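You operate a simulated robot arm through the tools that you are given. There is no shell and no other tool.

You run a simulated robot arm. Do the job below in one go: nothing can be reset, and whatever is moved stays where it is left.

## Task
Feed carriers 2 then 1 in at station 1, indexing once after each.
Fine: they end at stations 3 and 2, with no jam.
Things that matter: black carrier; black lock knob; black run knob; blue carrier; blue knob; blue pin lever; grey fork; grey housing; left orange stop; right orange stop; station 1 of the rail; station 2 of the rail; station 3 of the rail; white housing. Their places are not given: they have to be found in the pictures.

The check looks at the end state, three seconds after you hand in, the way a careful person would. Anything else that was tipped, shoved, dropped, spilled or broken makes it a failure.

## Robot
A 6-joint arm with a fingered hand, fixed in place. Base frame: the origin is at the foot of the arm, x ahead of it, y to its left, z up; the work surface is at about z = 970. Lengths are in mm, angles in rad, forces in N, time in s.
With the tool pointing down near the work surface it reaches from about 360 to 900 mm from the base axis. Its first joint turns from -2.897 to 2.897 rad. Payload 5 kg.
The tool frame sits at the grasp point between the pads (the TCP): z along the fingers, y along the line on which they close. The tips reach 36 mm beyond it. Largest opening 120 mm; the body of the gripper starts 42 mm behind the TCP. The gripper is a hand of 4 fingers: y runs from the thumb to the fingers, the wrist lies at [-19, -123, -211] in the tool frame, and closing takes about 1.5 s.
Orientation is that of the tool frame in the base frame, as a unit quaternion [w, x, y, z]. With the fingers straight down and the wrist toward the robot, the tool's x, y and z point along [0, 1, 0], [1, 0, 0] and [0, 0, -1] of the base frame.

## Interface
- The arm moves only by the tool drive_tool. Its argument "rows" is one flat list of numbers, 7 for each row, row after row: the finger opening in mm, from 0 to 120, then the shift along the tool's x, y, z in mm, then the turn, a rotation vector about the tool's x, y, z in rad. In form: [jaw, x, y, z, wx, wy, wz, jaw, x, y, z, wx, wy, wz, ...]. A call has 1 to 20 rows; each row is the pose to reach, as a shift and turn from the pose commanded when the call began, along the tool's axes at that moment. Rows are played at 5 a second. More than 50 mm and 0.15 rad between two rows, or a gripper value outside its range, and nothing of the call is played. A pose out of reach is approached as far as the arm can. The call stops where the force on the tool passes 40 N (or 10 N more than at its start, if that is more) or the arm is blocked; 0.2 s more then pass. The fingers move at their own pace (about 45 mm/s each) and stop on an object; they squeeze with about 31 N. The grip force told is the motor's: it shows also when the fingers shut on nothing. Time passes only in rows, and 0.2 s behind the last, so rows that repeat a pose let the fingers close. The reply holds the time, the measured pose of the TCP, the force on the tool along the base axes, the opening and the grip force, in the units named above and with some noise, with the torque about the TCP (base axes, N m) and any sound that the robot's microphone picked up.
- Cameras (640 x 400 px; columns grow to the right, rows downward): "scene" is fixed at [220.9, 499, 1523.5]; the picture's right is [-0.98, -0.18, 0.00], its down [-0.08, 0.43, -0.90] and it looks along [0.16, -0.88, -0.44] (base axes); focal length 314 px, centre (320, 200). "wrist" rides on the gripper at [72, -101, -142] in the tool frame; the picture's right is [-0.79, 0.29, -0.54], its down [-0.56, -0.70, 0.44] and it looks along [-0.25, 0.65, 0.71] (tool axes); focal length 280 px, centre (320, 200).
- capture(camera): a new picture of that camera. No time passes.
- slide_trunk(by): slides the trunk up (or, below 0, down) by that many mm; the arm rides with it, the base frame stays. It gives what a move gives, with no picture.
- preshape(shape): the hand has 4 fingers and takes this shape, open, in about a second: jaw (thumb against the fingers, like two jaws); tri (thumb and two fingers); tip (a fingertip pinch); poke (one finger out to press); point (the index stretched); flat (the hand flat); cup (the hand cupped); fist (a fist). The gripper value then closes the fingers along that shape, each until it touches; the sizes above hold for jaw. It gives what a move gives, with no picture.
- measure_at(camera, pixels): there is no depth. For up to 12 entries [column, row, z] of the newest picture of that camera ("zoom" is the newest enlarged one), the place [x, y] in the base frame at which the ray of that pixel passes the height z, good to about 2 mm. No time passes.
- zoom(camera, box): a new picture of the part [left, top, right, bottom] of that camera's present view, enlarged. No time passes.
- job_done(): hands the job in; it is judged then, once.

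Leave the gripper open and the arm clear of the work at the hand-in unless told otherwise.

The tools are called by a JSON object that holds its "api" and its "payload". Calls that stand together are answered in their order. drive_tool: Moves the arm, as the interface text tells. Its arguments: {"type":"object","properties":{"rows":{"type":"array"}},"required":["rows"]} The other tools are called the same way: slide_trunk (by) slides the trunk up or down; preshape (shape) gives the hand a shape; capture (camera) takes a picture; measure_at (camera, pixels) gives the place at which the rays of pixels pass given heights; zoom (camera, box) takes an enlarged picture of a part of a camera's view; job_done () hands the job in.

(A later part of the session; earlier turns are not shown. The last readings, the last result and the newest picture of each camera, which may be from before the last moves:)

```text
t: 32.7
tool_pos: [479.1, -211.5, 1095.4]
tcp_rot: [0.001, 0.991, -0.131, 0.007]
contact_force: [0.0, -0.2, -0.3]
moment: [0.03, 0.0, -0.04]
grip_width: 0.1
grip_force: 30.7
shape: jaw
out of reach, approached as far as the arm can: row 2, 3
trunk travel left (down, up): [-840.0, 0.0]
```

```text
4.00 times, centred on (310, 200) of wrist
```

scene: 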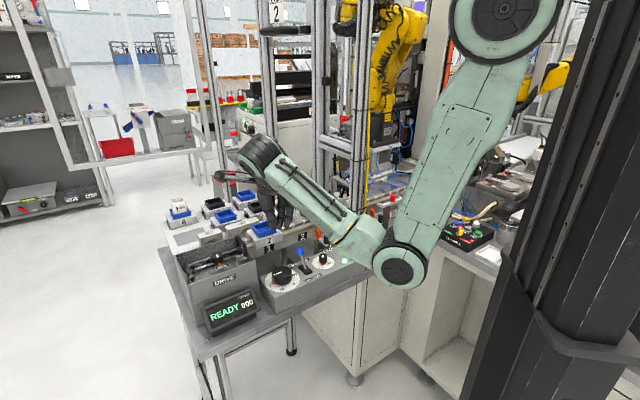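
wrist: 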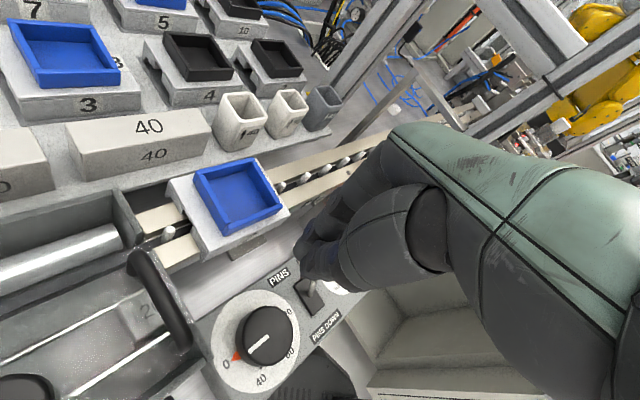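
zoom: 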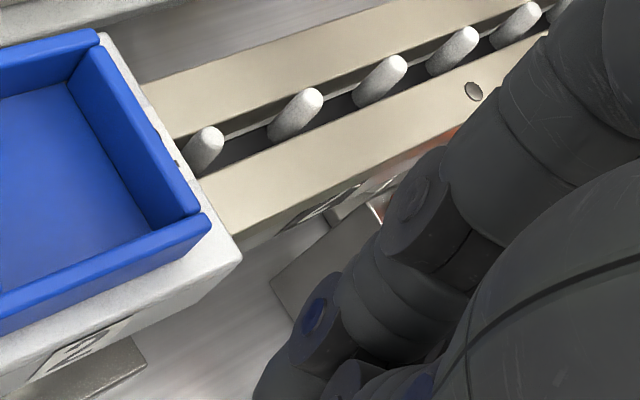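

The fingers sit exactly over the stop. I'll try the "fist" shape to clear the view.

{"api": "preshape", "payload": {"shape": "fist"}}

{"api": "zoom", "payload": {"camera": "wrist", "box": [230, 150, 390, 250]}}

{"api": "zoom", "payload": {"camera": "scene", "box": [230, 180, 330, 270]}}

```text
t: 33.6
tool_pos: [478.7, -211.2, 1095.5]
tcp_rot: [0.001, 0.991, -0.13, 0.009]
contact_force: [-0.4, -0.7, -0.5]
moment: [0.05, 0.03, 0.0]
grip_width: 0.0
grip_force: 0.0
shape: fist
trunk travel left (down, up): [-840.0, 0.0]
```

```text
4.00 times, centred on (310, 200) of wrist
```

zoom: 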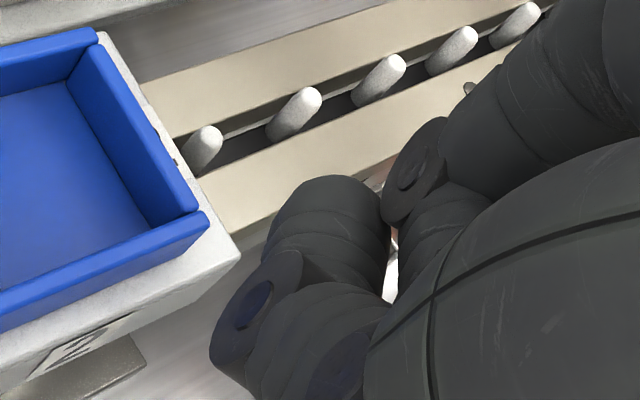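

```text
4.44 times, centred on (280, 225) of scene
```

zoom: 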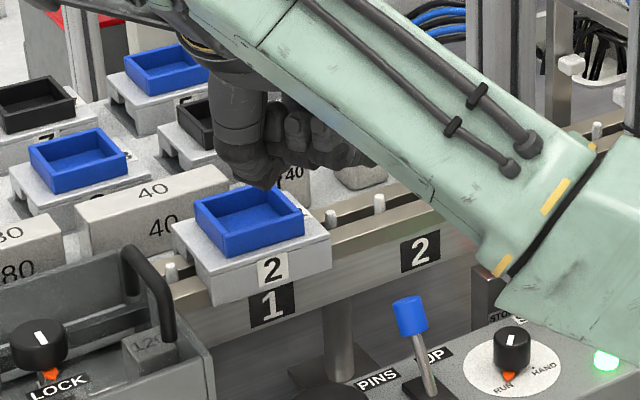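

The fist still hides it, so I'll resolve it by measurement instead: carrier 2's front leg bottom on the rail versus the stop bar's top, both from the fixed camera.

{"api": "measure_at", "payload": {"camera": "scene", "pixels": [[255.1, 242.4, 1017], [255.1, 242.4, 1012], [256, 249.55, 1000], [256, 249.55, 990], [282.8, 241.1, 1000], [282.8, 241.1, 990], [282.2, 233.7, 1017], [316.4, 228.5, 990], [316.4, 228.5, 980], [316.4, 228.5, 1000]]}}

{"api": "zoom", "payload": {"camera": "wrist", "box": [150, 140, 310, 260]}}

```text
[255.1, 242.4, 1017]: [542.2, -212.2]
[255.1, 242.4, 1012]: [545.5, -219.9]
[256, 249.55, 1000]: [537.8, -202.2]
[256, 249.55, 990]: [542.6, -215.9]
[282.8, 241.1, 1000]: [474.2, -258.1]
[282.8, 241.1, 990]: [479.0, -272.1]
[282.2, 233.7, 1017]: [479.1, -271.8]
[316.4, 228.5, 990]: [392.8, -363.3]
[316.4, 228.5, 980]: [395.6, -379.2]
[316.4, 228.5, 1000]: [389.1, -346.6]
```

```text
3.33 times, centred on (230, 200) of wrist
```

zoom: 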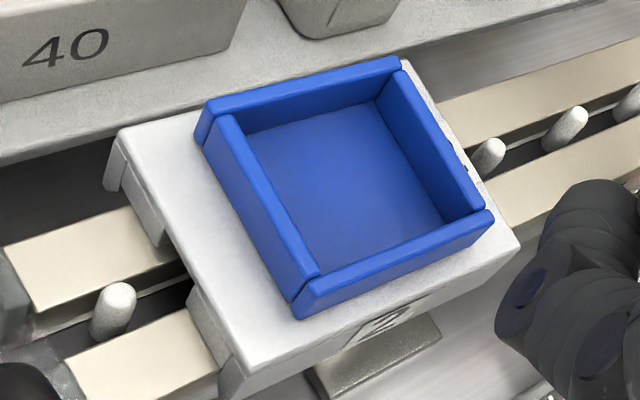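

Leg bottoms are at about z≈989 and the bar's top is about 4–5 mm below that, so both stops are down and clear. Next is the INDEX button. I'll locate it with fresh measurements; I suspect the panel is lower than I assumed.

{"api": "measure_at", "payload": {"camera": "scene", "pixels": [[348.5, 248, 1000], [348.5, 248, 980], [348.5, 248, 960], [348.5, 248, 940], [348.5, 248, 920], [300, 247, 1000], [300, 247, 960], [322, 258, 960], [322, 258, 940]]}}

{"api": "zoom", "payload": {"camera": "wrist", "box": [180, 220, 380, 400]}}

```text
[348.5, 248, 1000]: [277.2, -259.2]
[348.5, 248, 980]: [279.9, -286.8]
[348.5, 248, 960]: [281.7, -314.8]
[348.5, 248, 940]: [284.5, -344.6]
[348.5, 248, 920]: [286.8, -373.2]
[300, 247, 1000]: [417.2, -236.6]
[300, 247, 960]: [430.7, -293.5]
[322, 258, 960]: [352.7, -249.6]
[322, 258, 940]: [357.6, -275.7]
```

```text
2.22 times, centred on (280, 310) of wrist
```

zoom: 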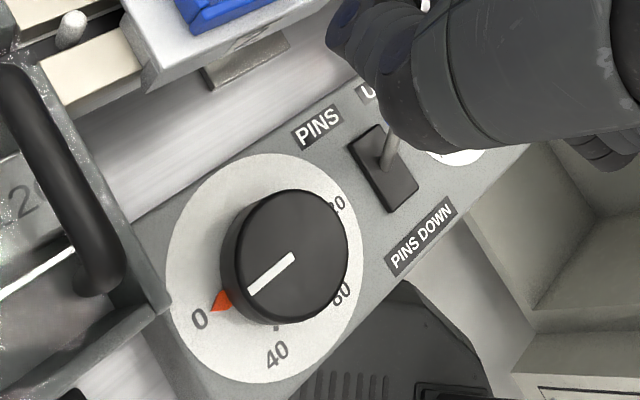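

Triangulating gives INDEX at about (284,-344,940), so the panel top is lower, near z≈930. The post stands about 55 mm behind the button. I'll set the poke shape and test that gripper value 120 keeps it.

{"api": "preshape", "payload": {"shape": "poke"}}

{"api": "drive_tool", "payload": {"rows": [120, 0, 0, -2, 0, 0, 0, 120, 0, 0, -4, 0, 0, 0]}}

{"api": "capture", "payload": {"camera": "wrist"}}

{"api": "zoom", "payload": {"camera": "scene", "box": [230, 160, 330, 250]}}

```text
t: 34.5
tool_pos: [479.5, -210.7, 1096.3]
tcp_rot: [0.0, 0.991, -0.13, 0.009]
contact_force: [1.0, -0.4, -0.1]
moment: [-0.02, 0.0, 0.01]
grip_width: 0.0
grip_force: 0.0
shape: poke
trunk travel left (down, up): [-840.0, 0.0]
```

```text
t: 35.1
tool_pos: [478.6, -212.5, 1098.2]
tcp_rot: [0.001, 0.991, -0.132, 0.009]
contact_force: [0.2, -0.4, 0.0]
moment: [-0.04, 0.0, 0.01]
grip_width: 0.0
grip_force: 0.1
shape: poke
trunk travel left (down, up): [-840.0, 0.0]
```

```text
taken
```

wrist: 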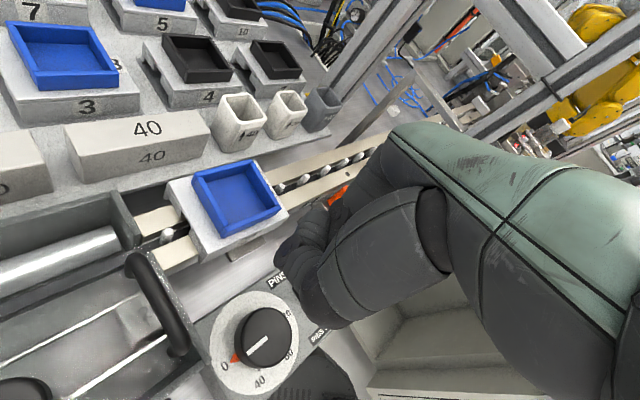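

```text
4.44 times, centred on (280, 205) of scene
```

zoom: 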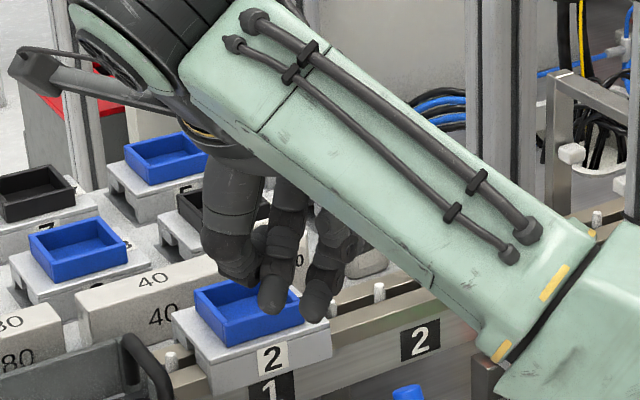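

Value 120 keeps the poke shape, and the orange stop is now visible in the wrist view at about (337,195). I'll zoom there and on the hand.

{"api": "zoom", "payload": {"camera": "wrist", "box": [290, 150, 390, 230]}}

{"api": "zoom", "payload": {"camera": "scene", "box": [265, 195, 315, 240]}}

{"api": "zoom", "payload": {"camera": "wrist", "box": [240, 180, 400, 340]}}

```text
5.00 times, centred on (340, 190) of wrist
```

zoom: 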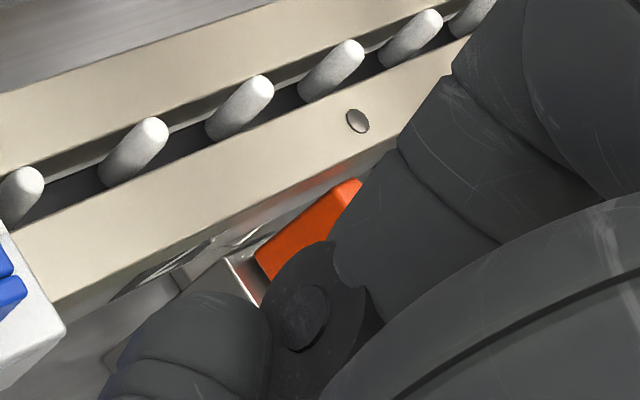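

```text
8.89 times, centred on (290, 218) of scene
```

zoom: 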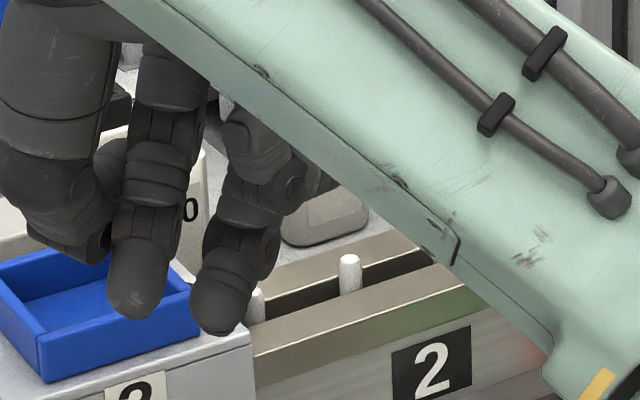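

```text
2.50 times, centred on (320, 260) of wrist
```

zoom: 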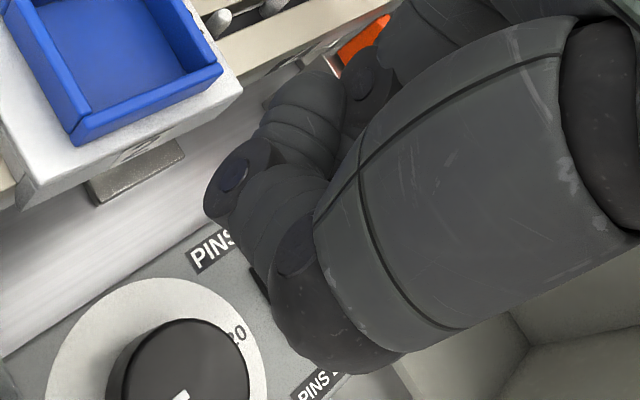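

The bar's top back corner is now visible in the wrist view at about (345,186.4). I'll triangulate it against the scene pixel (316.4,228.5).

{"api": "measure_at", "payload": {"camera": "wrist", "pixels": [[345, 186.4, 1000], [345, 186.4, 990], [345, 186.4, 980], [327.6, 199, 960], [327.6, 199, 950], [327.6, 199, 940]]}}

{"api": "measure_at", "payload": {"camera": "scene", "pixels": [[316.4, 228.5, 1000], [316.4, 228.5, 990], [316.4, 228.5, 980], [316.4, 238.75, 950], [316.4, 238.75, 940]]}}

```text
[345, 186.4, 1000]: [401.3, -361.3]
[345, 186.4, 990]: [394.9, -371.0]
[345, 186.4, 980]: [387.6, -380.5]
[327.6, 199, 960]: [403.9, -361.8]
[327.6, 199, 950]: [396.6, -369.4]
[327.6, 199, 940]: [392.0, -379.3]
```

```text
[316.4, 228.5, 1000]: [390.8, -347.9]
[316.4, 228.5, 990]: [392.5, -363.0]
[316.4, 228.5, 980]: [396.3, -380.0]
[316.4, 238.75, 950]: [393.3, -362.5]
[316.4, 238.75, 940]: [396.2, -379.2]
```

The bar's top is at z≈985, clear of the legs at about 989, so the stop is down. Now I'll identify which fingertip pokes out, at scene pixels (269.2,231) and (278.5,232.5).

{"api": "measure_at", "payload": {"camera": "scene", "pixels": [[269.2, 231, 1050], [269.2, 231, 1062], [269.2, 231, 1075], [278.5, 232.5, 1050], [278.5, 232.5, 1062], [278.5, 232.5, 1075]]}}

```text
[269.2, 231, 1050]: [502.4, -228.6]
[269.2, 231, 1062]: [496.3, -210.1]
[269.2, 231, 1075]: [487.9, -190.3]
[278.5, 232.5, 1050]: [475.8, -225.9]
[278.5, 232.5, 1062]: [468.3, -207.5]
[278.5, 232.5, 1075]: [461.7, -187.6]
```

The tips are near the TCP line. I'll now swing back to yaw -45° while moving over the panel at about (400,-215,1070), staying in front of the rail.

{"api": "drive_tool", "payload": {"rows": [120, -8, 2, 3, 0, 0, -0.13, 120, -16, 5, 6, 0, 0, -0.26, 120, -25, 8, 10, 0, 0, -0.39, 120, -35, 11, 14, 0, 0, -0.52, 120, -45, 14, 18, 0, 0, -0.65, 120, -55, 17, 22, 0, 0, -0.78, 120, -65, 20, 25, 0, 0, -0.91, 120, -75, 23, 28, 0, 0, -1.04]}}

{"api": "capture", "payload": {"camera": "scene"}}

{"api": "capture", "payload": {"camera": "wrist"}}

{"api": "zoom", "payload": {"camera": "scene", "box": [260, 180, 360, 280]}}

```text
t: 36.9
tool_pos: [401.6, -213.5, 1070.4]
tcp_rot: [0.004, 0.926, 0.378, 0.005]
contact_force: [0.4, 0.5, -0.3]
moment: [-0.01, -0.02, 0.02]
grip_width: 0.0
grip_force: 0.1
shape: poke
trunk travel left (down, up): [-840.0, 0.0]
```

```text
taken
```

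scene: 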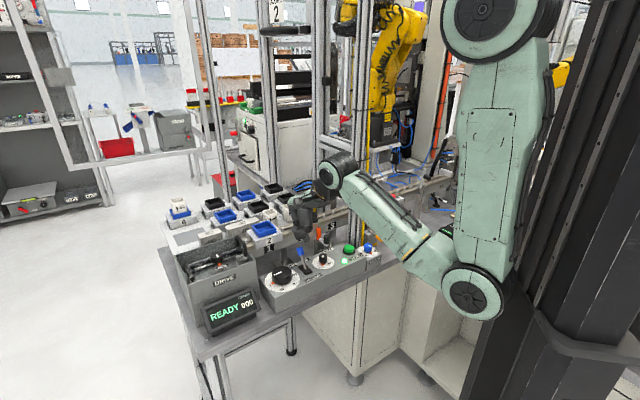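

```text
taken
```

wrist: 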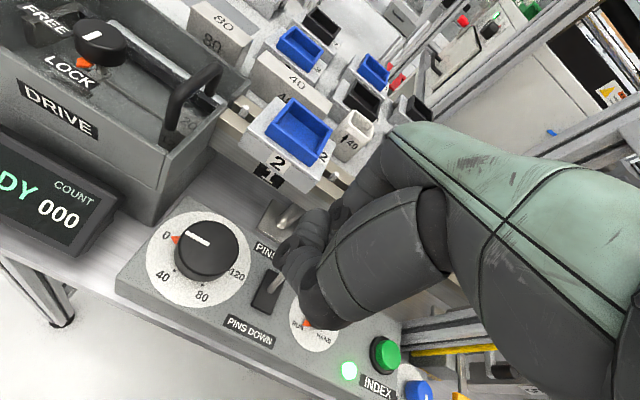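

```text
4.00 times, centred on (310, 230) of scene
```

zoom: 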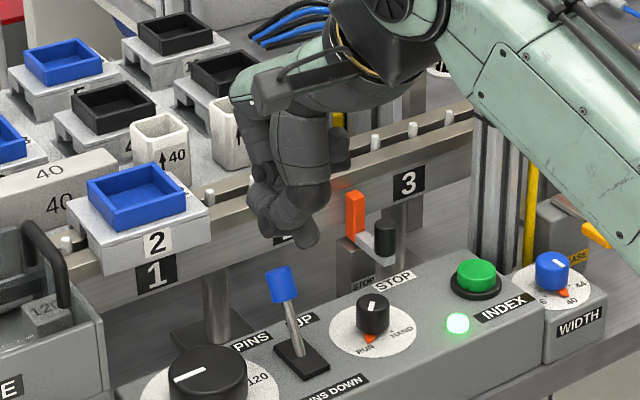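

INDEX is now visible in both views: wrist (386,350) and scene (348.5,247.5). The poke fingertip is at about scene pixel (306.7,240). I'll measure both.

{"api": "zoom", "payload": {"camera": "wrist", "box": [330, 310, 450, 400]}}

{"api": "zoom", "payload": {"camera": "scene", "box": [285, 210, 335, 250]}}

{"api": "measure_at", "payload": {"camera": "wrist", "pixels": [[386, 350, 960], [386, 350, 950], [386, 350, 940], [386, 350, 930]]}}

{"api": "measure_at", "payload": {"camera": "scene", "pixels": [[348.5, 247.5, 960], [348.5, 247.5, 950], [348.5, 247.5, 940], [348.5, 247.5, 930], [306.7, 240.5, 1060], [306.7, 240.5, 1045], [306.7, 240.5, 1030], [306.7, 240.5, 1015]]}}

```text
4.44 times, centred on (390, 355) of wrist
```

zoom: 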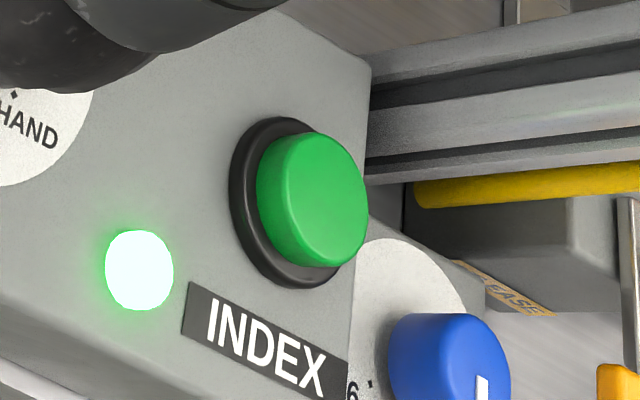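

```text
10.00 times, centred on (310, 230) of scene
```

zoom: 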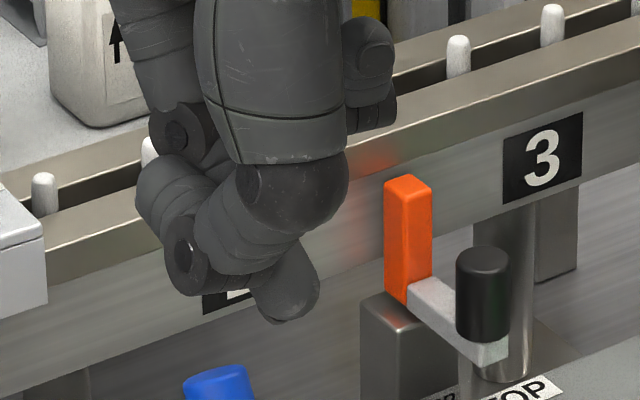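

```text
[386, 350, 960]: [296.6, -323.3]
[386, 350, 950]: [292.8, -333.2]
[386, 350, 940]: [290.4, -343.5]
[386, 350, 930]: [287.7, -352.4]
```

```text
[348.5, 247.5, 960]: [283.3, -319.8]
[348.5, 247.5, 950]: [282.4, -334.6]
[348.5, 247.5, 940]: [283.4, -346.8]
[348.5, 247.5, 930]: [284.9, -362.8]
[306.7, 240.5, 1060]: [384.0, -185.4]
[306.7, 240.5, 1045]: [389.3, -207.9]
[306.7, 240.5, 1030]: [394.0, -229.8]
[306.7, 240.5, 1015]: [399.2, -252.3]
```

INDEX's top is at about (285,-340,945), and the poke tip sits about 12 mm off the TCP on the -x side. I'll measure the post's position near the button so the hand stays clear of it.

{"api": "measure_at", "payload": {"camera": "wrist", "pixels": [[389, 354, 945], [389, 354, 955], [400.8, 339, 930], [401.3, 326, 930], [402, 352, 930], [398, 363, 930]]}}

{"api": "measure_at", "payload": {"camera": "scene", "pixels": [[348.7, 247, 900], [348.7, 235, 930], [355, 240, 930], [361.5, 235, 930], [348.7, 150, 1200], [361.5, 150, 1200]]}}

{"api": "zoom", "payload": {"camera": "scene", "box": [330, 190, 390, 260]}}

```text
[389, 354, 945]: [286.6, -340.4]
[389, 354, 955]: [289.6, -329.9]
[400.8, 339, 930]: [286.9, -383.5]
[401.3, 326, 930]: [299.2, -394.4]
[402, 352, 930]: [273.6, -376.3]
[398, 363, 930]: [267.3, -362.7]
```

```text
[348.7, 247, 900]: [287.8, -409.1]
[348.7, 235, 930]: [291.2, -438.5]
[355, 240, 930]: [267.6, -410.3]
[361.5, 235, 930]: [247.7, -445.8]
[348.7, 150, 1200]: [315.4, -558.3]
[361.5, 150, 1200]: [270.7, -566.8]
```

```text
5.71 times, centred on (360, 225) of scene
```

zoom: 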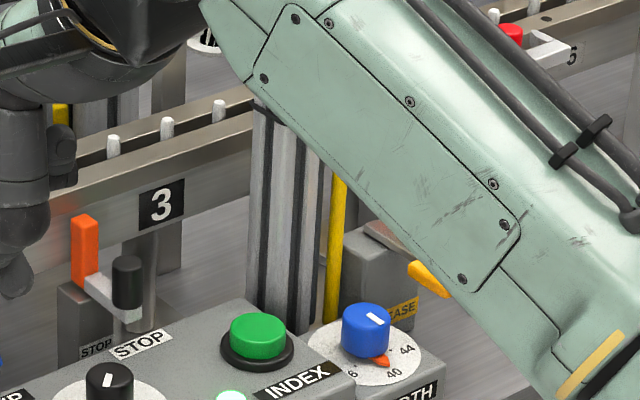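

INDEX's top is at (286,-341,945), and the post stands diagonally downstream-behind it. I'll approach with yaw about -80° to keep the hand away from the post, first hovering at z≈1060.

{"api": "drive_tool", "payload": {"rows": [120, -27, 3, 2, 0, 0, 0.1, 120, -54, 5, 4, 0, 0, 0.2, 120, -81, 8, 6, 0, 0, 0.3, 120, -108, 10, 8, 0, 0, 0.4, 120, -135, 13, 10, 0, 0, 0.5, 120, -161.8, 15.7, 10, 0, 0, 0.6, 120, -161.8, 15.7, 10, 0, 0, 0.6]}}

{"api": "capture", "payload": {"camera": "scene"}}

{"api": "capture", "payload": {"camera": "wrist"}}

{"api": "zoom", "payload": {"camera": "scene", "box": [310, 190, 390, 270]}}

```text
t: 38.5
tool_pos: [295.9, -337.6, 1058.9]
tcp_rot: [0.002, 0.996, 0.087, 0.007]
contact_force: [-0.6, -0.7, 0.0]
moment: [0.02, -0.01, -0.01]
grip_width: 0.0
grip_force: 0.1
shape: poke
trunk travel left (down, up): [-840.0, 0.0]
```

```text
taken
```

scene: 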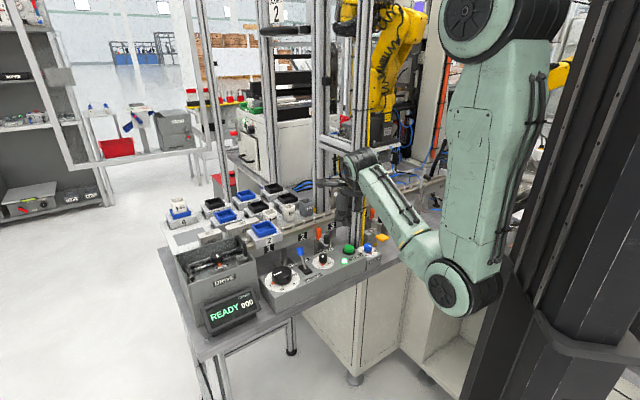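

```text
taken
```

wrist: 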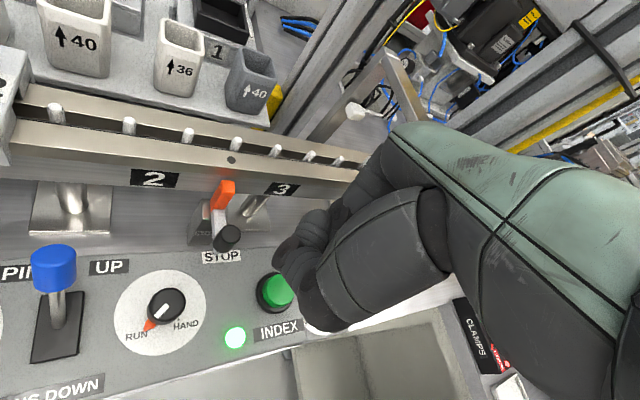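

```text
5.00 times, centred on (350, 230) of scene
```

zoom: 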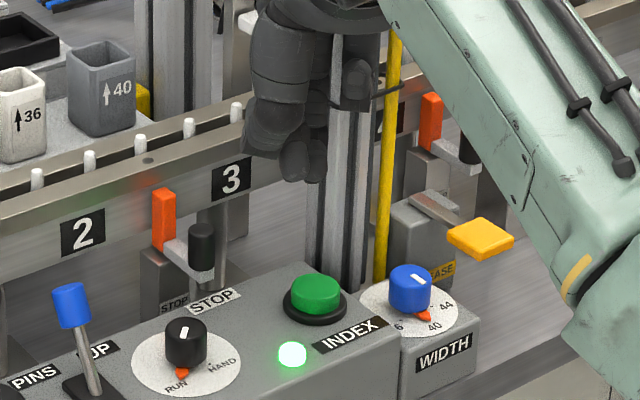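

This gives a clear wrist view of the left stop and panel. I'll zoom there and check the fingertip against the button.

{"api": "zoom", "payload": {"camera": "wrist", "box": [150, 150, 310, 260]}}

{"api": "zoom", "payload": {"camera": "wrist", "box": [200, 220, 360, 350]}}

{"api": "zoom", "payload": {"camera": "scene", "box": [325, 200, 375, 260]}}

```text
3.64 times, centred on (230, 205) of wrist
```

zoom: 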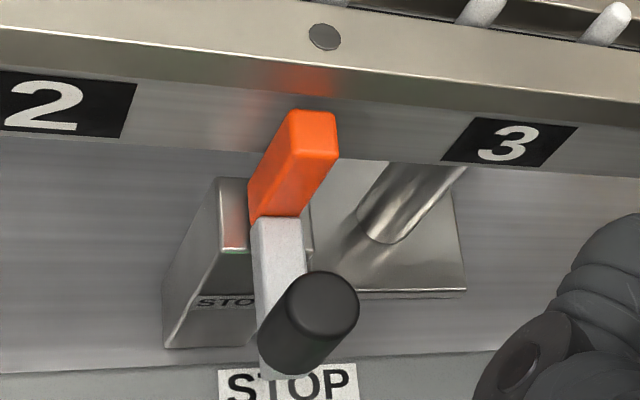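

```text
3.08 times, centred on (280, 285) of wrist
```

zoom: 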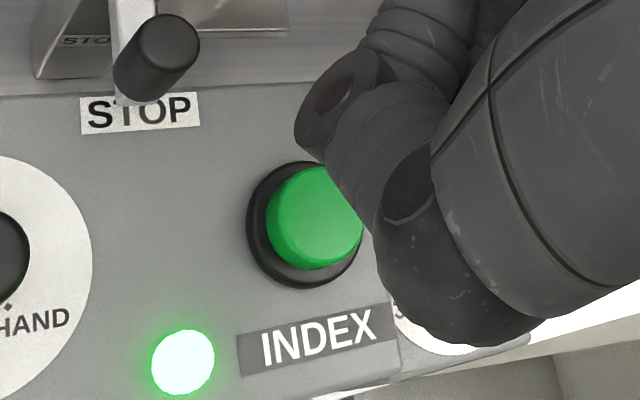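

```text
6.67 times, centred on (350, 230) of scene
```

zoom: 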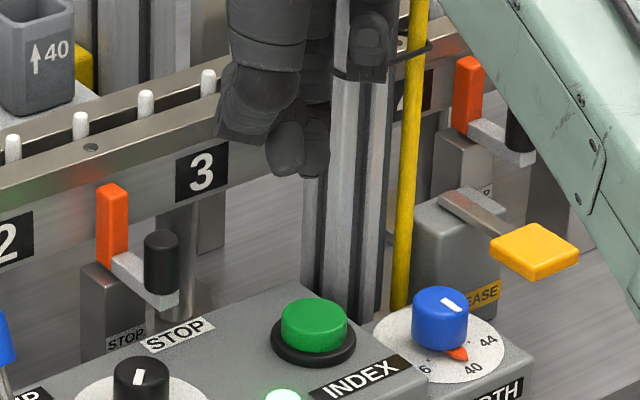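

{"api": "measure_at", "payload": {"camera": "scene", "pixels": [[344.75, 226.3, 1023], [344.75, 226.3, 1033], [349, 226.5, 1023], [349, 226.5, 1033], [348.5, 247.5, 945], [347, 246.5, 945]]}}

{"api": "measure_at", "payload": {"camera": "wrist", "pixels": [[278, 290, 945], [276, 293, 945], [278, 290, 940]]}}

```text
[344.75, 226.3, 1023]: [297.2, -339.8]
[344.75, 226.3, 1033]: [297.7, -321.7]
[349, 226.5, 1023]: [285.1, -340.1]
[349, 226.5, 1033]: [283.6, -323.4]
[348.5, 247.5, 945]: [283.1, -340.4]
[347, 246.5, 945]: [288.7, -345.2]
```

```text
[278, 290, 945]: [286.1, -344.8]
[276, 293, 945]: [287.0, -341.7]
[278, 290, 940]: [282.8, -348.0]
```

A fingertip is right above the button: tip at about (285,-340), button at about (286,-342). I'll descend 58 mm and check clearance.

{"api": "drive_tool", "payload": {"rows": [120, 0, 0, 15, 0, 0, 0, 120, 0, 0, 30, 0, 0, 0, 120, 0, 0, 45, 0, 0, 0, 120, 0, 0, 58, 0, 0, 0]}}

{"api": "zoom", "payload": {"camera": "scene", "box": [320, 210, 380, 265]}}

{"api": "capture", "payload": {"camera": "wrist"}}

{"api": "capture", "payload": {"camera": "scene"}}

```text
t: 39.5
tool_pos: [297.4, -337.1, 1001.1]
tcp_rot: [0.002, 0.996, 0.087, 0.006]
contact_force: [-0.1, 0.2, 0.0]
moment: [-0.02, -0.01, -0.03]
grip_width: 0.2
grip_force: 0.1
shape: poke
trunk travel left (down, up): [-840.0, 0.0]
```

```text
7.27 times, centred on (350, 238) of scene
```

zoom: 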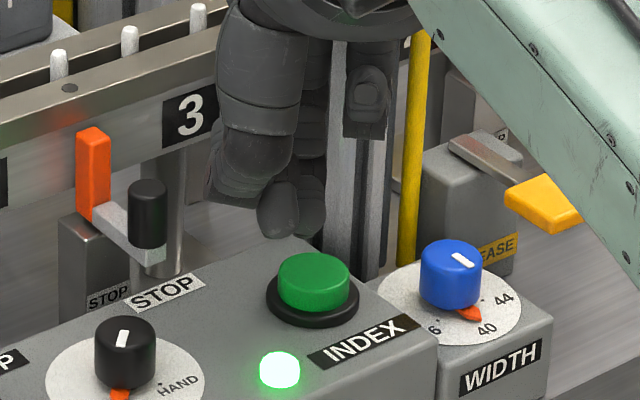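

```text
taken
```

wrist: 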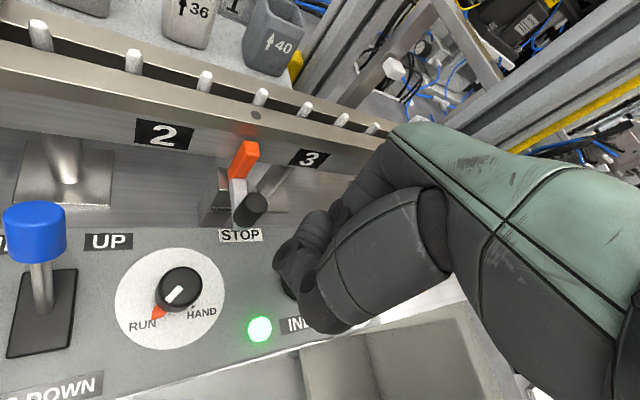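

```text
taken
```

scene: 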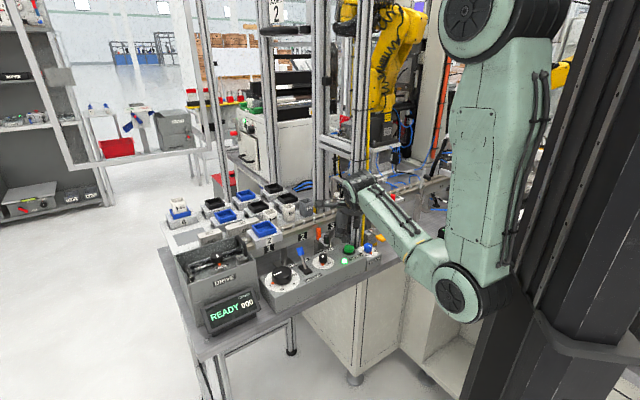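

Both candidate fingertips are over the button. I'll shift 4 mm to centre and press down gently until contact, then release.

{"api": "drive_tool", "payload": {"rows": [120, -4, 0, 6, 0, 0, 0, 120, -4, 0, 12, 0, 0, 0, 120, -4, 0, 17, 0, 0, 0, 120, -4, 0, 21, 0, 0, 0]}}

{"api": "zoom", "payload": {"camera": "scene", "box": [320, 210, 380, 265]}}

{"api": "zoom", "payload": {"camera": "scene", "box": [190, 270, 270, 340]}}

```text
t: 40.5
tool_pos: [293.5, -340.3, 980.8]
tcp_rot: [0.002, 0.996, 0.087, 0.007]
contact_force: [0.4, -0.2, -0.3]
moment: [0.0, 0.02, 0.01]
grip_width: 0.0
grip_force: 0.0
shape: poke
trunk travel left (down, up): [-840.0, 0.0]
```

```text
7.27 times, centred on (350, 238) of scene
```

zoom: 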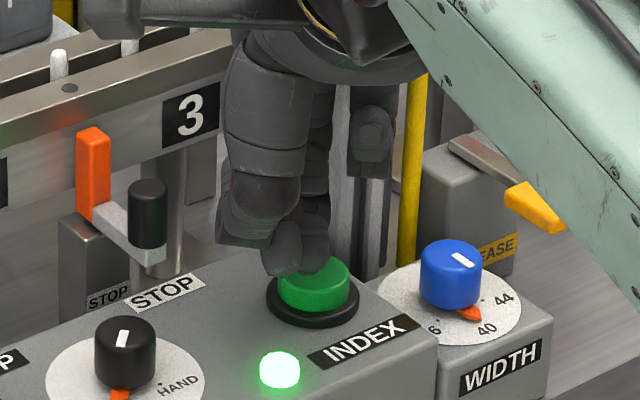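

```text
5.71 times, centred on (230, 305) of scene
```

zoom: 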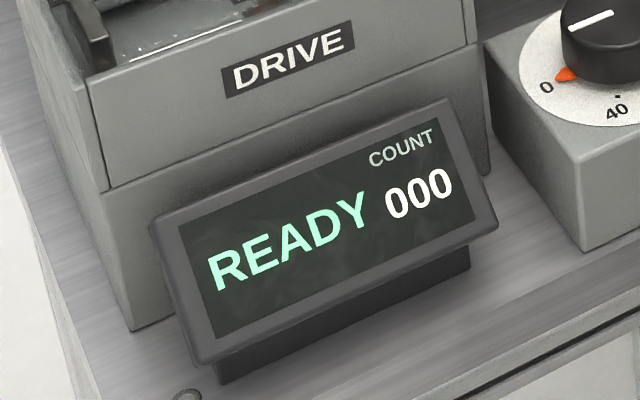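

The tips are right at the button's top. I'll press down further in small steps.

{"api": "drive_tool", "payload": {"rows": [120, -2, 0, 3, 0, 0, 0, 120, -2, 0, 6, 0, 0, 0, 120, -2, 0, 9, 0, 0, 0]}}

{"api": "zoom", "payload": {"camera": "scene", "box": [320, 210, 380, 265]}}

{"api": "zoom", "payload": {"camera": "scene", "box": [190, 270, 270, 340]}}

```text
t: 41.3
tool_pos: [291.7, -339.1, 971.6]
tcp_rot: [0.002, 0.996, 0.087, 0.007]
contact_force: [0.3, 0.6, 1.5]
moment: [0.02, 0.02, 0.02]
grip_width: 0.3
grip_force: 0.1
shape: poke
trunk travel left (down, up): [-840.0, 0.0]
```

```text
7.27 times, centred on (350, 238) of scene
```

zoom: 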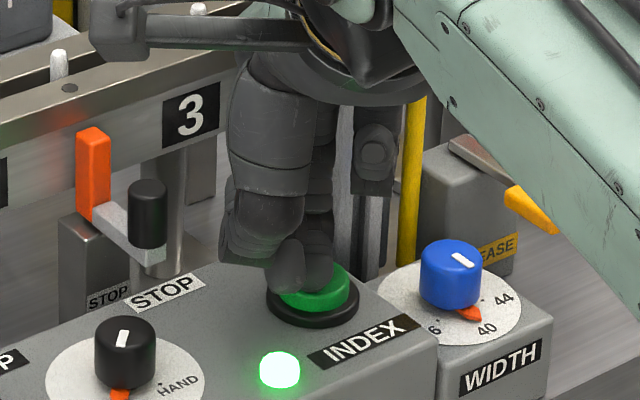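

```text
5.71 times, centred on (230, 305) of scene
```

zoom: 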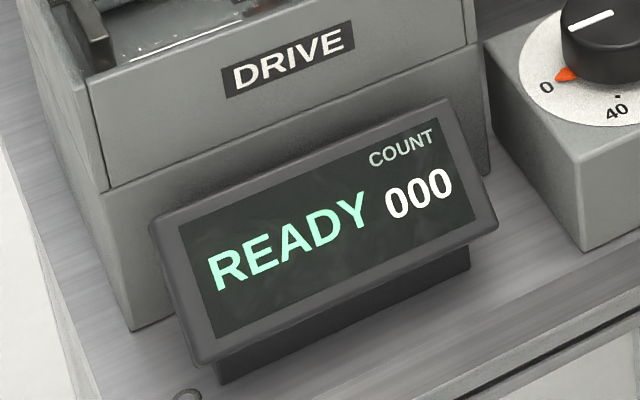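

Contact has started: 1.5 N, and the button is going down. I'll press a few millimetres more.

{"api": "drive_tool", "payload": {"rows": [120, 0, 0, 2, 0, 0, 0, 120, 0, 0, 4, 0, 0, 0, 120, 0, 0, 5, 0, 0, 0]}}

{"api": "zoom", "payload": {"camera": "scene", "box": [170, 200, 390, 340]}}

```text
t: 42.1
tool_pos: [291.7, -339.7, 968.1]
tcp_rot: [0.003, 0.996, 0.087, 0.008]
contact_force: [0.5, 0.1, 7.8]
moment: [-0.03, 0.14, 0.01]
grip_width: 0.2
grip_force: 0.2
shape: poke
trunk travel left (down, up): [-840.0, 0.0]
heard: click
```

```text
2.86 times, centred on (280, 270) of scene
```

zoom: 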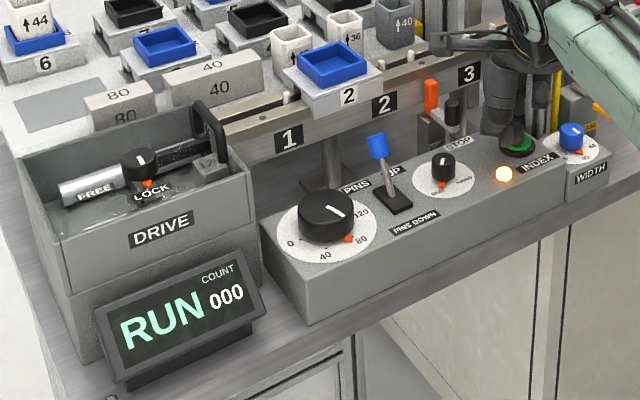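

A click was heard, the display shows RUN, and the carrier and dial are moving. I'll release the button by lifting straight up and wait.

{"api": "drive_tool", "payload": {"rows": [120, 0, 0, -10, 0, 0, 0, 120, 0, 0, -30, 0, 0, 0, 120, 0, 0, -50, 0, 0, 0, 120, 0, 0, -70, 0, 0, 0, 120, 0, 0, -70, 0, 0, 0, 120, 0, 0, -70, 0, 0, 0]}}

{"api": "zoom", "payload": {"camera": "scene", "box": [170, 200, 390, 340]}}

```text
t: 43.5
tool_pos: [292.0, -340.0, 1035.9]
tcp_rot: [0.002, 0.996, 0.088, 0.006]
contact_force: [-1.1, 0.3, -0.1]
moment: [0.02, 0.02, 0.02]
grip_width: 0.0
grip_force: 0.0
shape: poke
trunk travel left (down, up): [-840.0, 0.0]
```

```text
2.86 times, centred on (280, 270) of scene
```

zoom: 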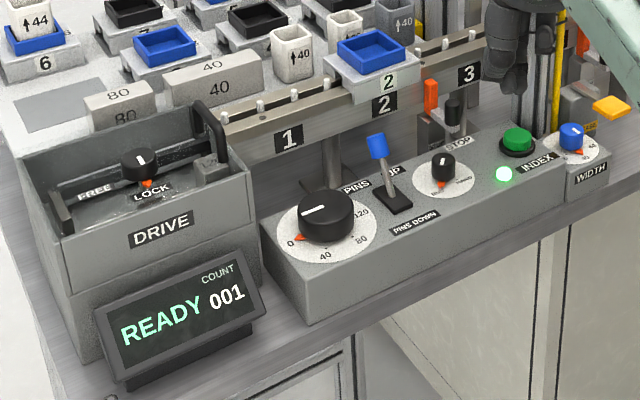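

READY with count 001, and carrier 2 is now at station 2. I'll check how it sits relative to the orange stop.

{"api": "zoom", "payload": {"camera": "scene", "box": [280, 205, 340, 250]}}

{"api": "capture", "payload": {"camera": "wrist"}}

{"api": "zoom", "payload": {"camera": "wrist", "box": [80, 80, 320, 250]}}

```text
8.89 times, centred on (310, 228) of scene
```

zoom: 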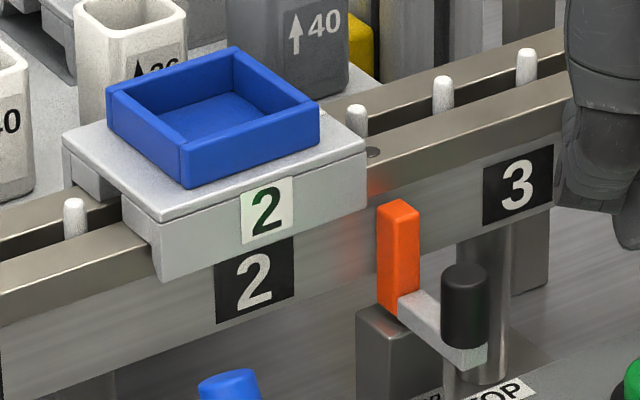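

```text
taken
```

wrist: 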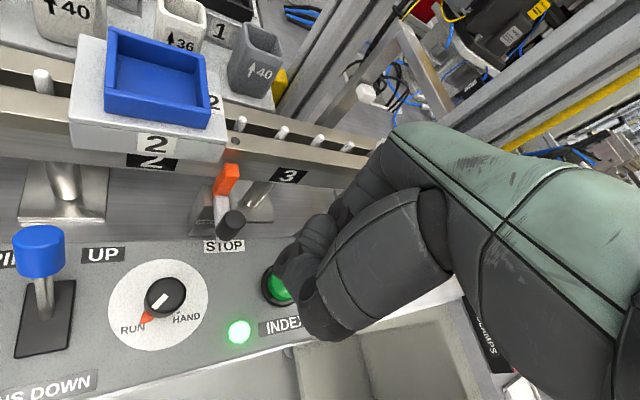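

```text
2.35 times, centred on (200, 165) of wrist
```

zoom: 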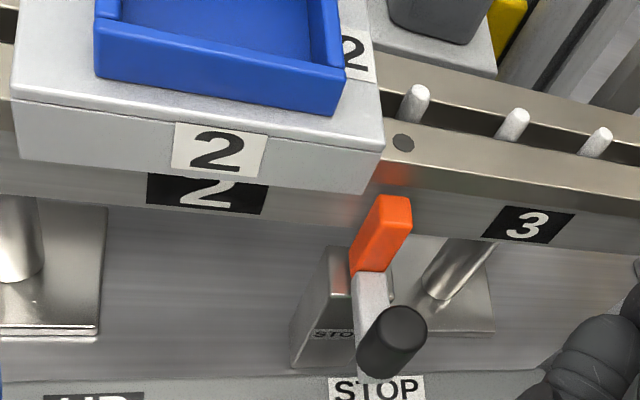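

The bar's top is visibly below the line of the leg bottoms, so there's no interference. Now I'll go for carrier 1, first retracing to (401,-214,1070) with yaw -45°.

{"api": "drive_tool", "payload": {"rows": [120, 22, -17, -8, 0, 0, -0.1, 120, 43, -35, -14, 0, 0, -0.2, 120, 65, -52, -20, 0, 0, -0.3, 120, 87, -70, -26, 0, 0, -0.4, 120, 108, -87, -32, 0, 0, -0.5, 120, 130, -105, -34, 0, 0, -0.6, 120, 130, -105, -34, 0, 0, -0.6]}}

{"api": "capture", "payload": {"camera": "scene"}}

```text
t: 45.1
tool_pos: [398.5, -212.6, 1070.8]
tcp_rot: [0.004, 0.925, 0.379, 0.005]
contact_force: [-0.4, 0.2, -1.0]
moment: [-0.02, 0.0, 0.0]
grip_width: 0.0
grip_force: 0.0
shape: poke
trunk travel left (down, up): [-840.0, 0.0]
```

```text
taken
```

scene: 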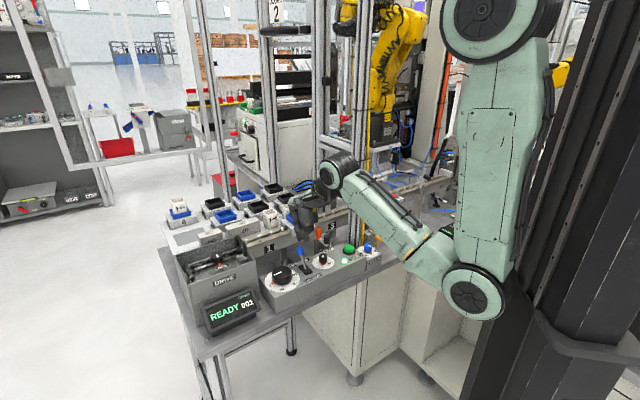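

The counter might read something other than 001 now, so I'll zoom in to check.

{"api": "zoom", "payload": {"camera": "scene", "box": [170, 200, 390, 340]}}

{"api": "zoom", "payload": {"camera": "scene", "box": [280, 200, 350, 250]}}

{"api": "zoom", "payload": {"camera": "scene", "box": [200, 290, 260, 335]}}

```text
2.86 times, centred on (280, 270) of scene
```

zoom: 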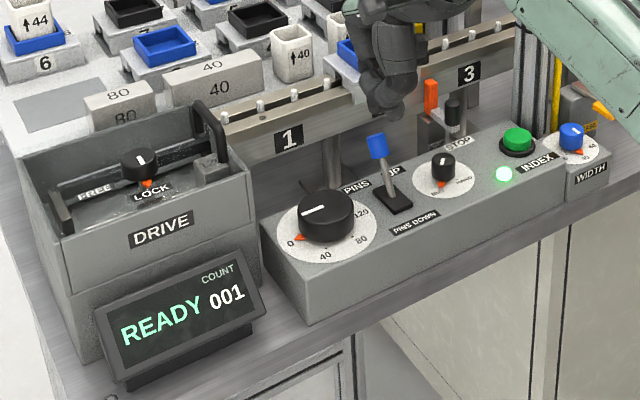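

```text
8.00 times, centred on (315, 225) of scene
```

zoom: 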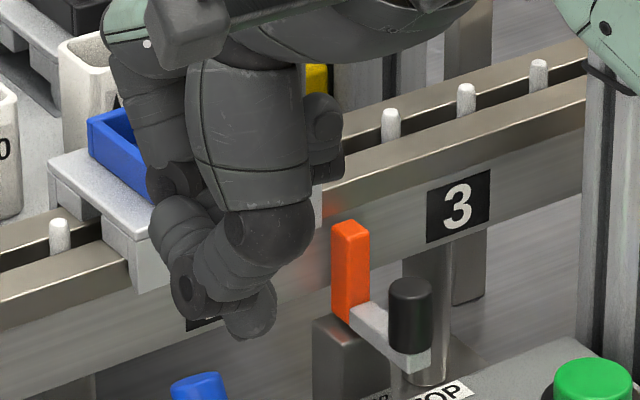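

```text
8.89 times, centred on (230, 312) of scene
```

zoom: 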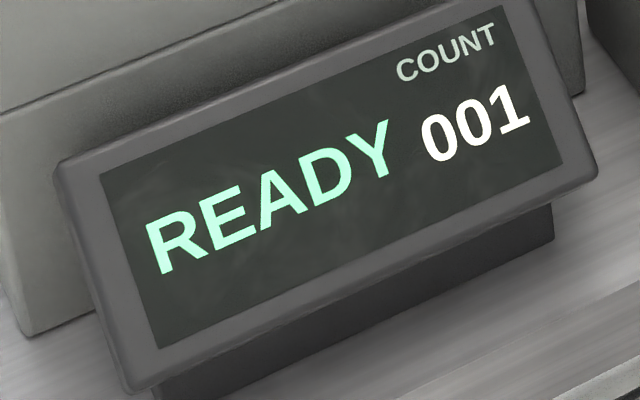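

Count is 001, so the small view just misled me. I'll rise, cross the rail upstream of carrier 2, and go over carrier 1 at z≈1140.

{"api": "drive_tool", "payload": {"rows": [120, 0, 20, -25, 0, 0, 0, 120, 0, 40, -48, 0, 0, 0, 120, 0, 75, -65, 0, 0, 0, 120, 0, 110, -70, 0, 0, 0, 120, 0, 150, -70, 0, 0, 0, 120, 0, 190, -70, 0, 0, 0, 120, -10, 230, -70, 0, 0, 0, 120, -35, 265, -70, 0, 0, 0, 120, -65, 290, -70, 0, 0, 0, 120, -90, 310, -70, 0, 0, 0, 120, -107, 316, -70, 0, 0, 0, 120, -107, 316, -70, 0, 0, 0]}}

{"api": "capture", "payload": {"camera": "scene"}}

{"api": "capture", "payload": {"camera": "wrist"}}

```text
t: 47.7
tool_pos: [544.4, -515.5, 1143.2]
tcp_rot: [0.003, 0.926, 0.377, 0.005]
contact_force: [-1.1, 0.3, 0.1]
moment: [0.02, 0.02, 0.01]
grip_width: 0.3
grip_force: 0.1
shape: poke
trunk travel left (down, up): [-840.0, 0.0]
```

```text
taken
```

scene: 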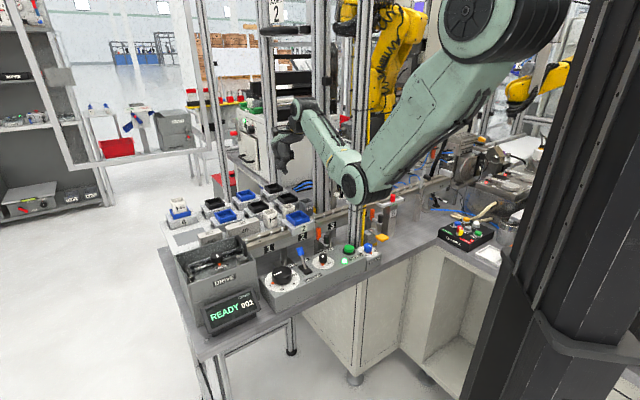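

```text
taken
```

wrist: 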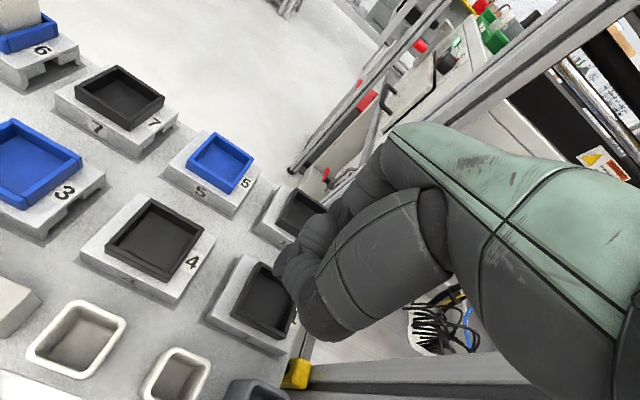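

I'm above carrier 1. I'll measure it from here.

{"api": "zoom", "payload": {"camera": "wrist", "box": [190, 230, 330, 370]}}

{"api": "zoom", "payload": {"camera": "scene", "box": [245, 120, 325, 220]}}

{"api": "zoom", "payload": {"camera": "scene", "box": [265, 185, 315, 220]}}

```text
2.86 times, centred on (260, 300) of wrist
```

zoom: 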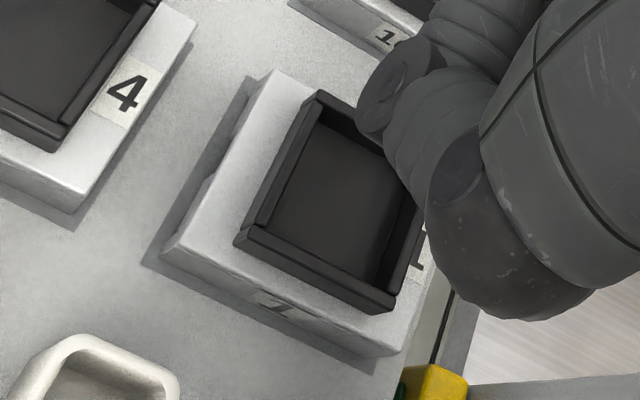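

```text
4.00 times, centred on (285, 170) of scene
```

zoom: 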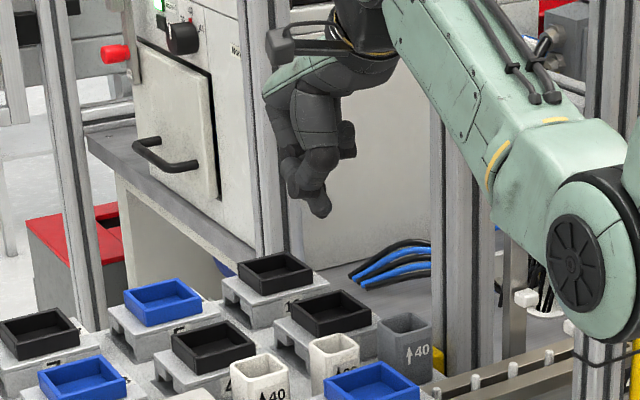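

```text
11.43 times, centred on (290, 202) of scene
```

zoom: 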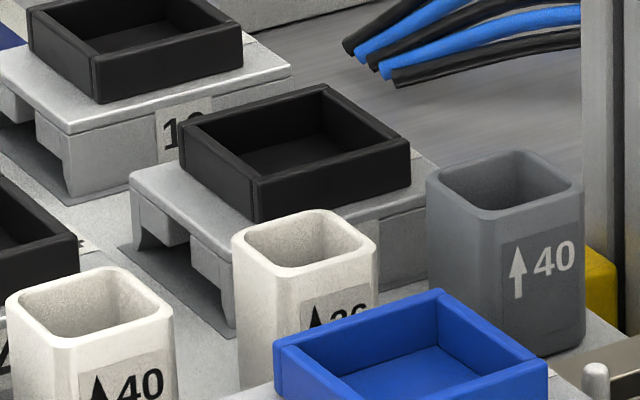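

{"api": "measure_at", "payload": {"camera": "wrist", "pixels": [[244.25, 254.5, 1000], [205.75, 317.5, 1000], [289.75, 350.75, 1000], [260, 264.5, 1016], [233, 313, 1016], [286, 337, 1016], [250, 305, 1000]]}}

{"api": "measure_at", "payload": {"camera": "scene", "pixels": [[274, 200.4, 1000], [277.7, 195.3, 1016], [291, 192, 1016], [298.4, 196.8, 1016], [284.6, 201.2, 1016], [294.3, 220, 976], [286, 203.5, 1024], [294, 203.7, 1024]]}}

```text
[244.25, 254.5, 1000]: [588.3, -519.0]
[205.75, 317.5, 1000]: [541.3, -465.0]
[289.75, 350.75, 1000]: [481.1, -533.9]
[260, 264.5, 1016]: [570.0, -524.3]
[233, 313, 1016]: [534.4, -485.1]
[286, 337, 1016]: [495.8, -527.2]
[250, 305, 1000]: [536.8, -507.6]
```

```text
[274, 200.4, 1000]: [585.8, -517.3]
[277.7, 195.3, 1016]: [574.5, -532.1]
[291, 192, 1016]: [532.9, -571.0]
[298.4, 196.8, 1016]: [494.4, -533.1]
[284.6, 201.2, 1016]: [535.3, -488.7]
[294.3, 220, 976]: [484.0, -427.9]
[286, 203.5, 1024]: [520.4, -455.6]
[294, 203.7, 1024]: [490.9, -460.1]
```

Carrier 1's centre is at s≈-6, n≈749. The 36 housing stands close in front of it, so I'll measure that gap for the thumb.

{"api": "zoom", "payload": {"camera": "wrist", "box": [120, 320, 300, 400]}}

{"api": "zoom", "payload": {"camera": "wrist", "box": [100, 300, 400, 400]}}

```text
3.56 times, centred on (210, 360) of wrist
```

zoom: 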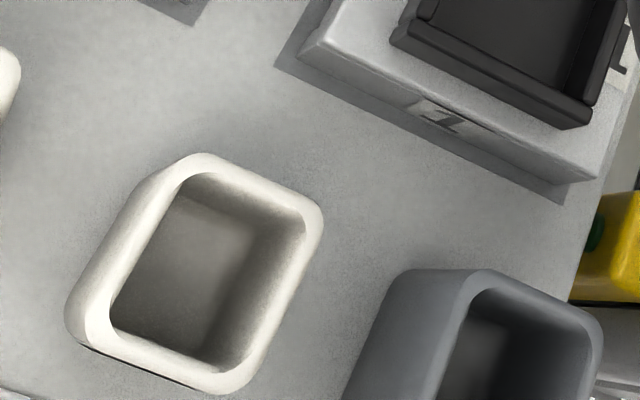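

```text
2.13 times, centred on (250, 350) of wrist
```

zoom: 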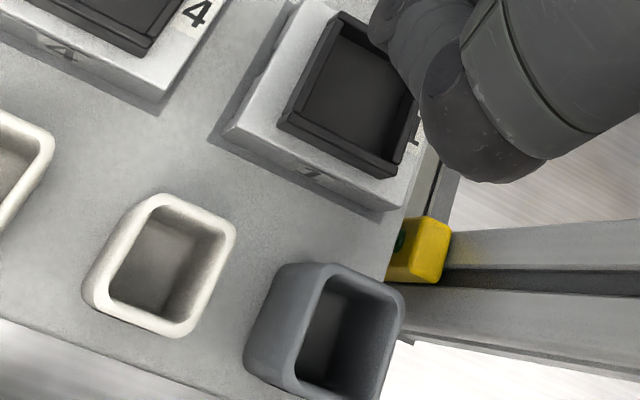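

{"api": "measure_at", "payload": {"camera": "wrist", "pixels": [[173.4, 347.3, 1024], [210.6, 361.4, 1024], [141, 394, 1024], [185, 411, 1024], [205.4, 315.5, 1000], [288, 350, 1000], [204, 318, 990], [287, 354, 990], [318, 380, 974]]}}

```text
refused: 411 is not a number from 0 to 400
```

{"api": "measure_at", "payload": {"camera": "wrist", "pixels": [[173.4, 347.3, 1024], [210.6, 361.4, 1024], [141, 394, 1024], [205.4, 315.5, 1000], [288, 350, 1000], [204, 318, 990], [287, 354, 990], [318, 380, 974], [232, 369, 1024], [315, 372, 1024]]}}

```text
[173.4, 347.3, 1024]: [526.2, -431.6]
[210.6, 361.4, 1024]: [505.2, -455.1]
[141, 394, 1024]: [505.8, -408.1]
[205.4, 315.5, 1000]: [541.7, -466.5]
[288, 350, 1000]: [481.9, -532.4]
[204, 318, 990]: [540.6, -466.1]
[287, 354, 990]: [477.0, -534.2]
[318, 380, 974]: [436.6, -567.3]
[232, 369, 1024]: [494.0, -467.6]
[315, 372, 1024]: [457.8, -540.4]
```

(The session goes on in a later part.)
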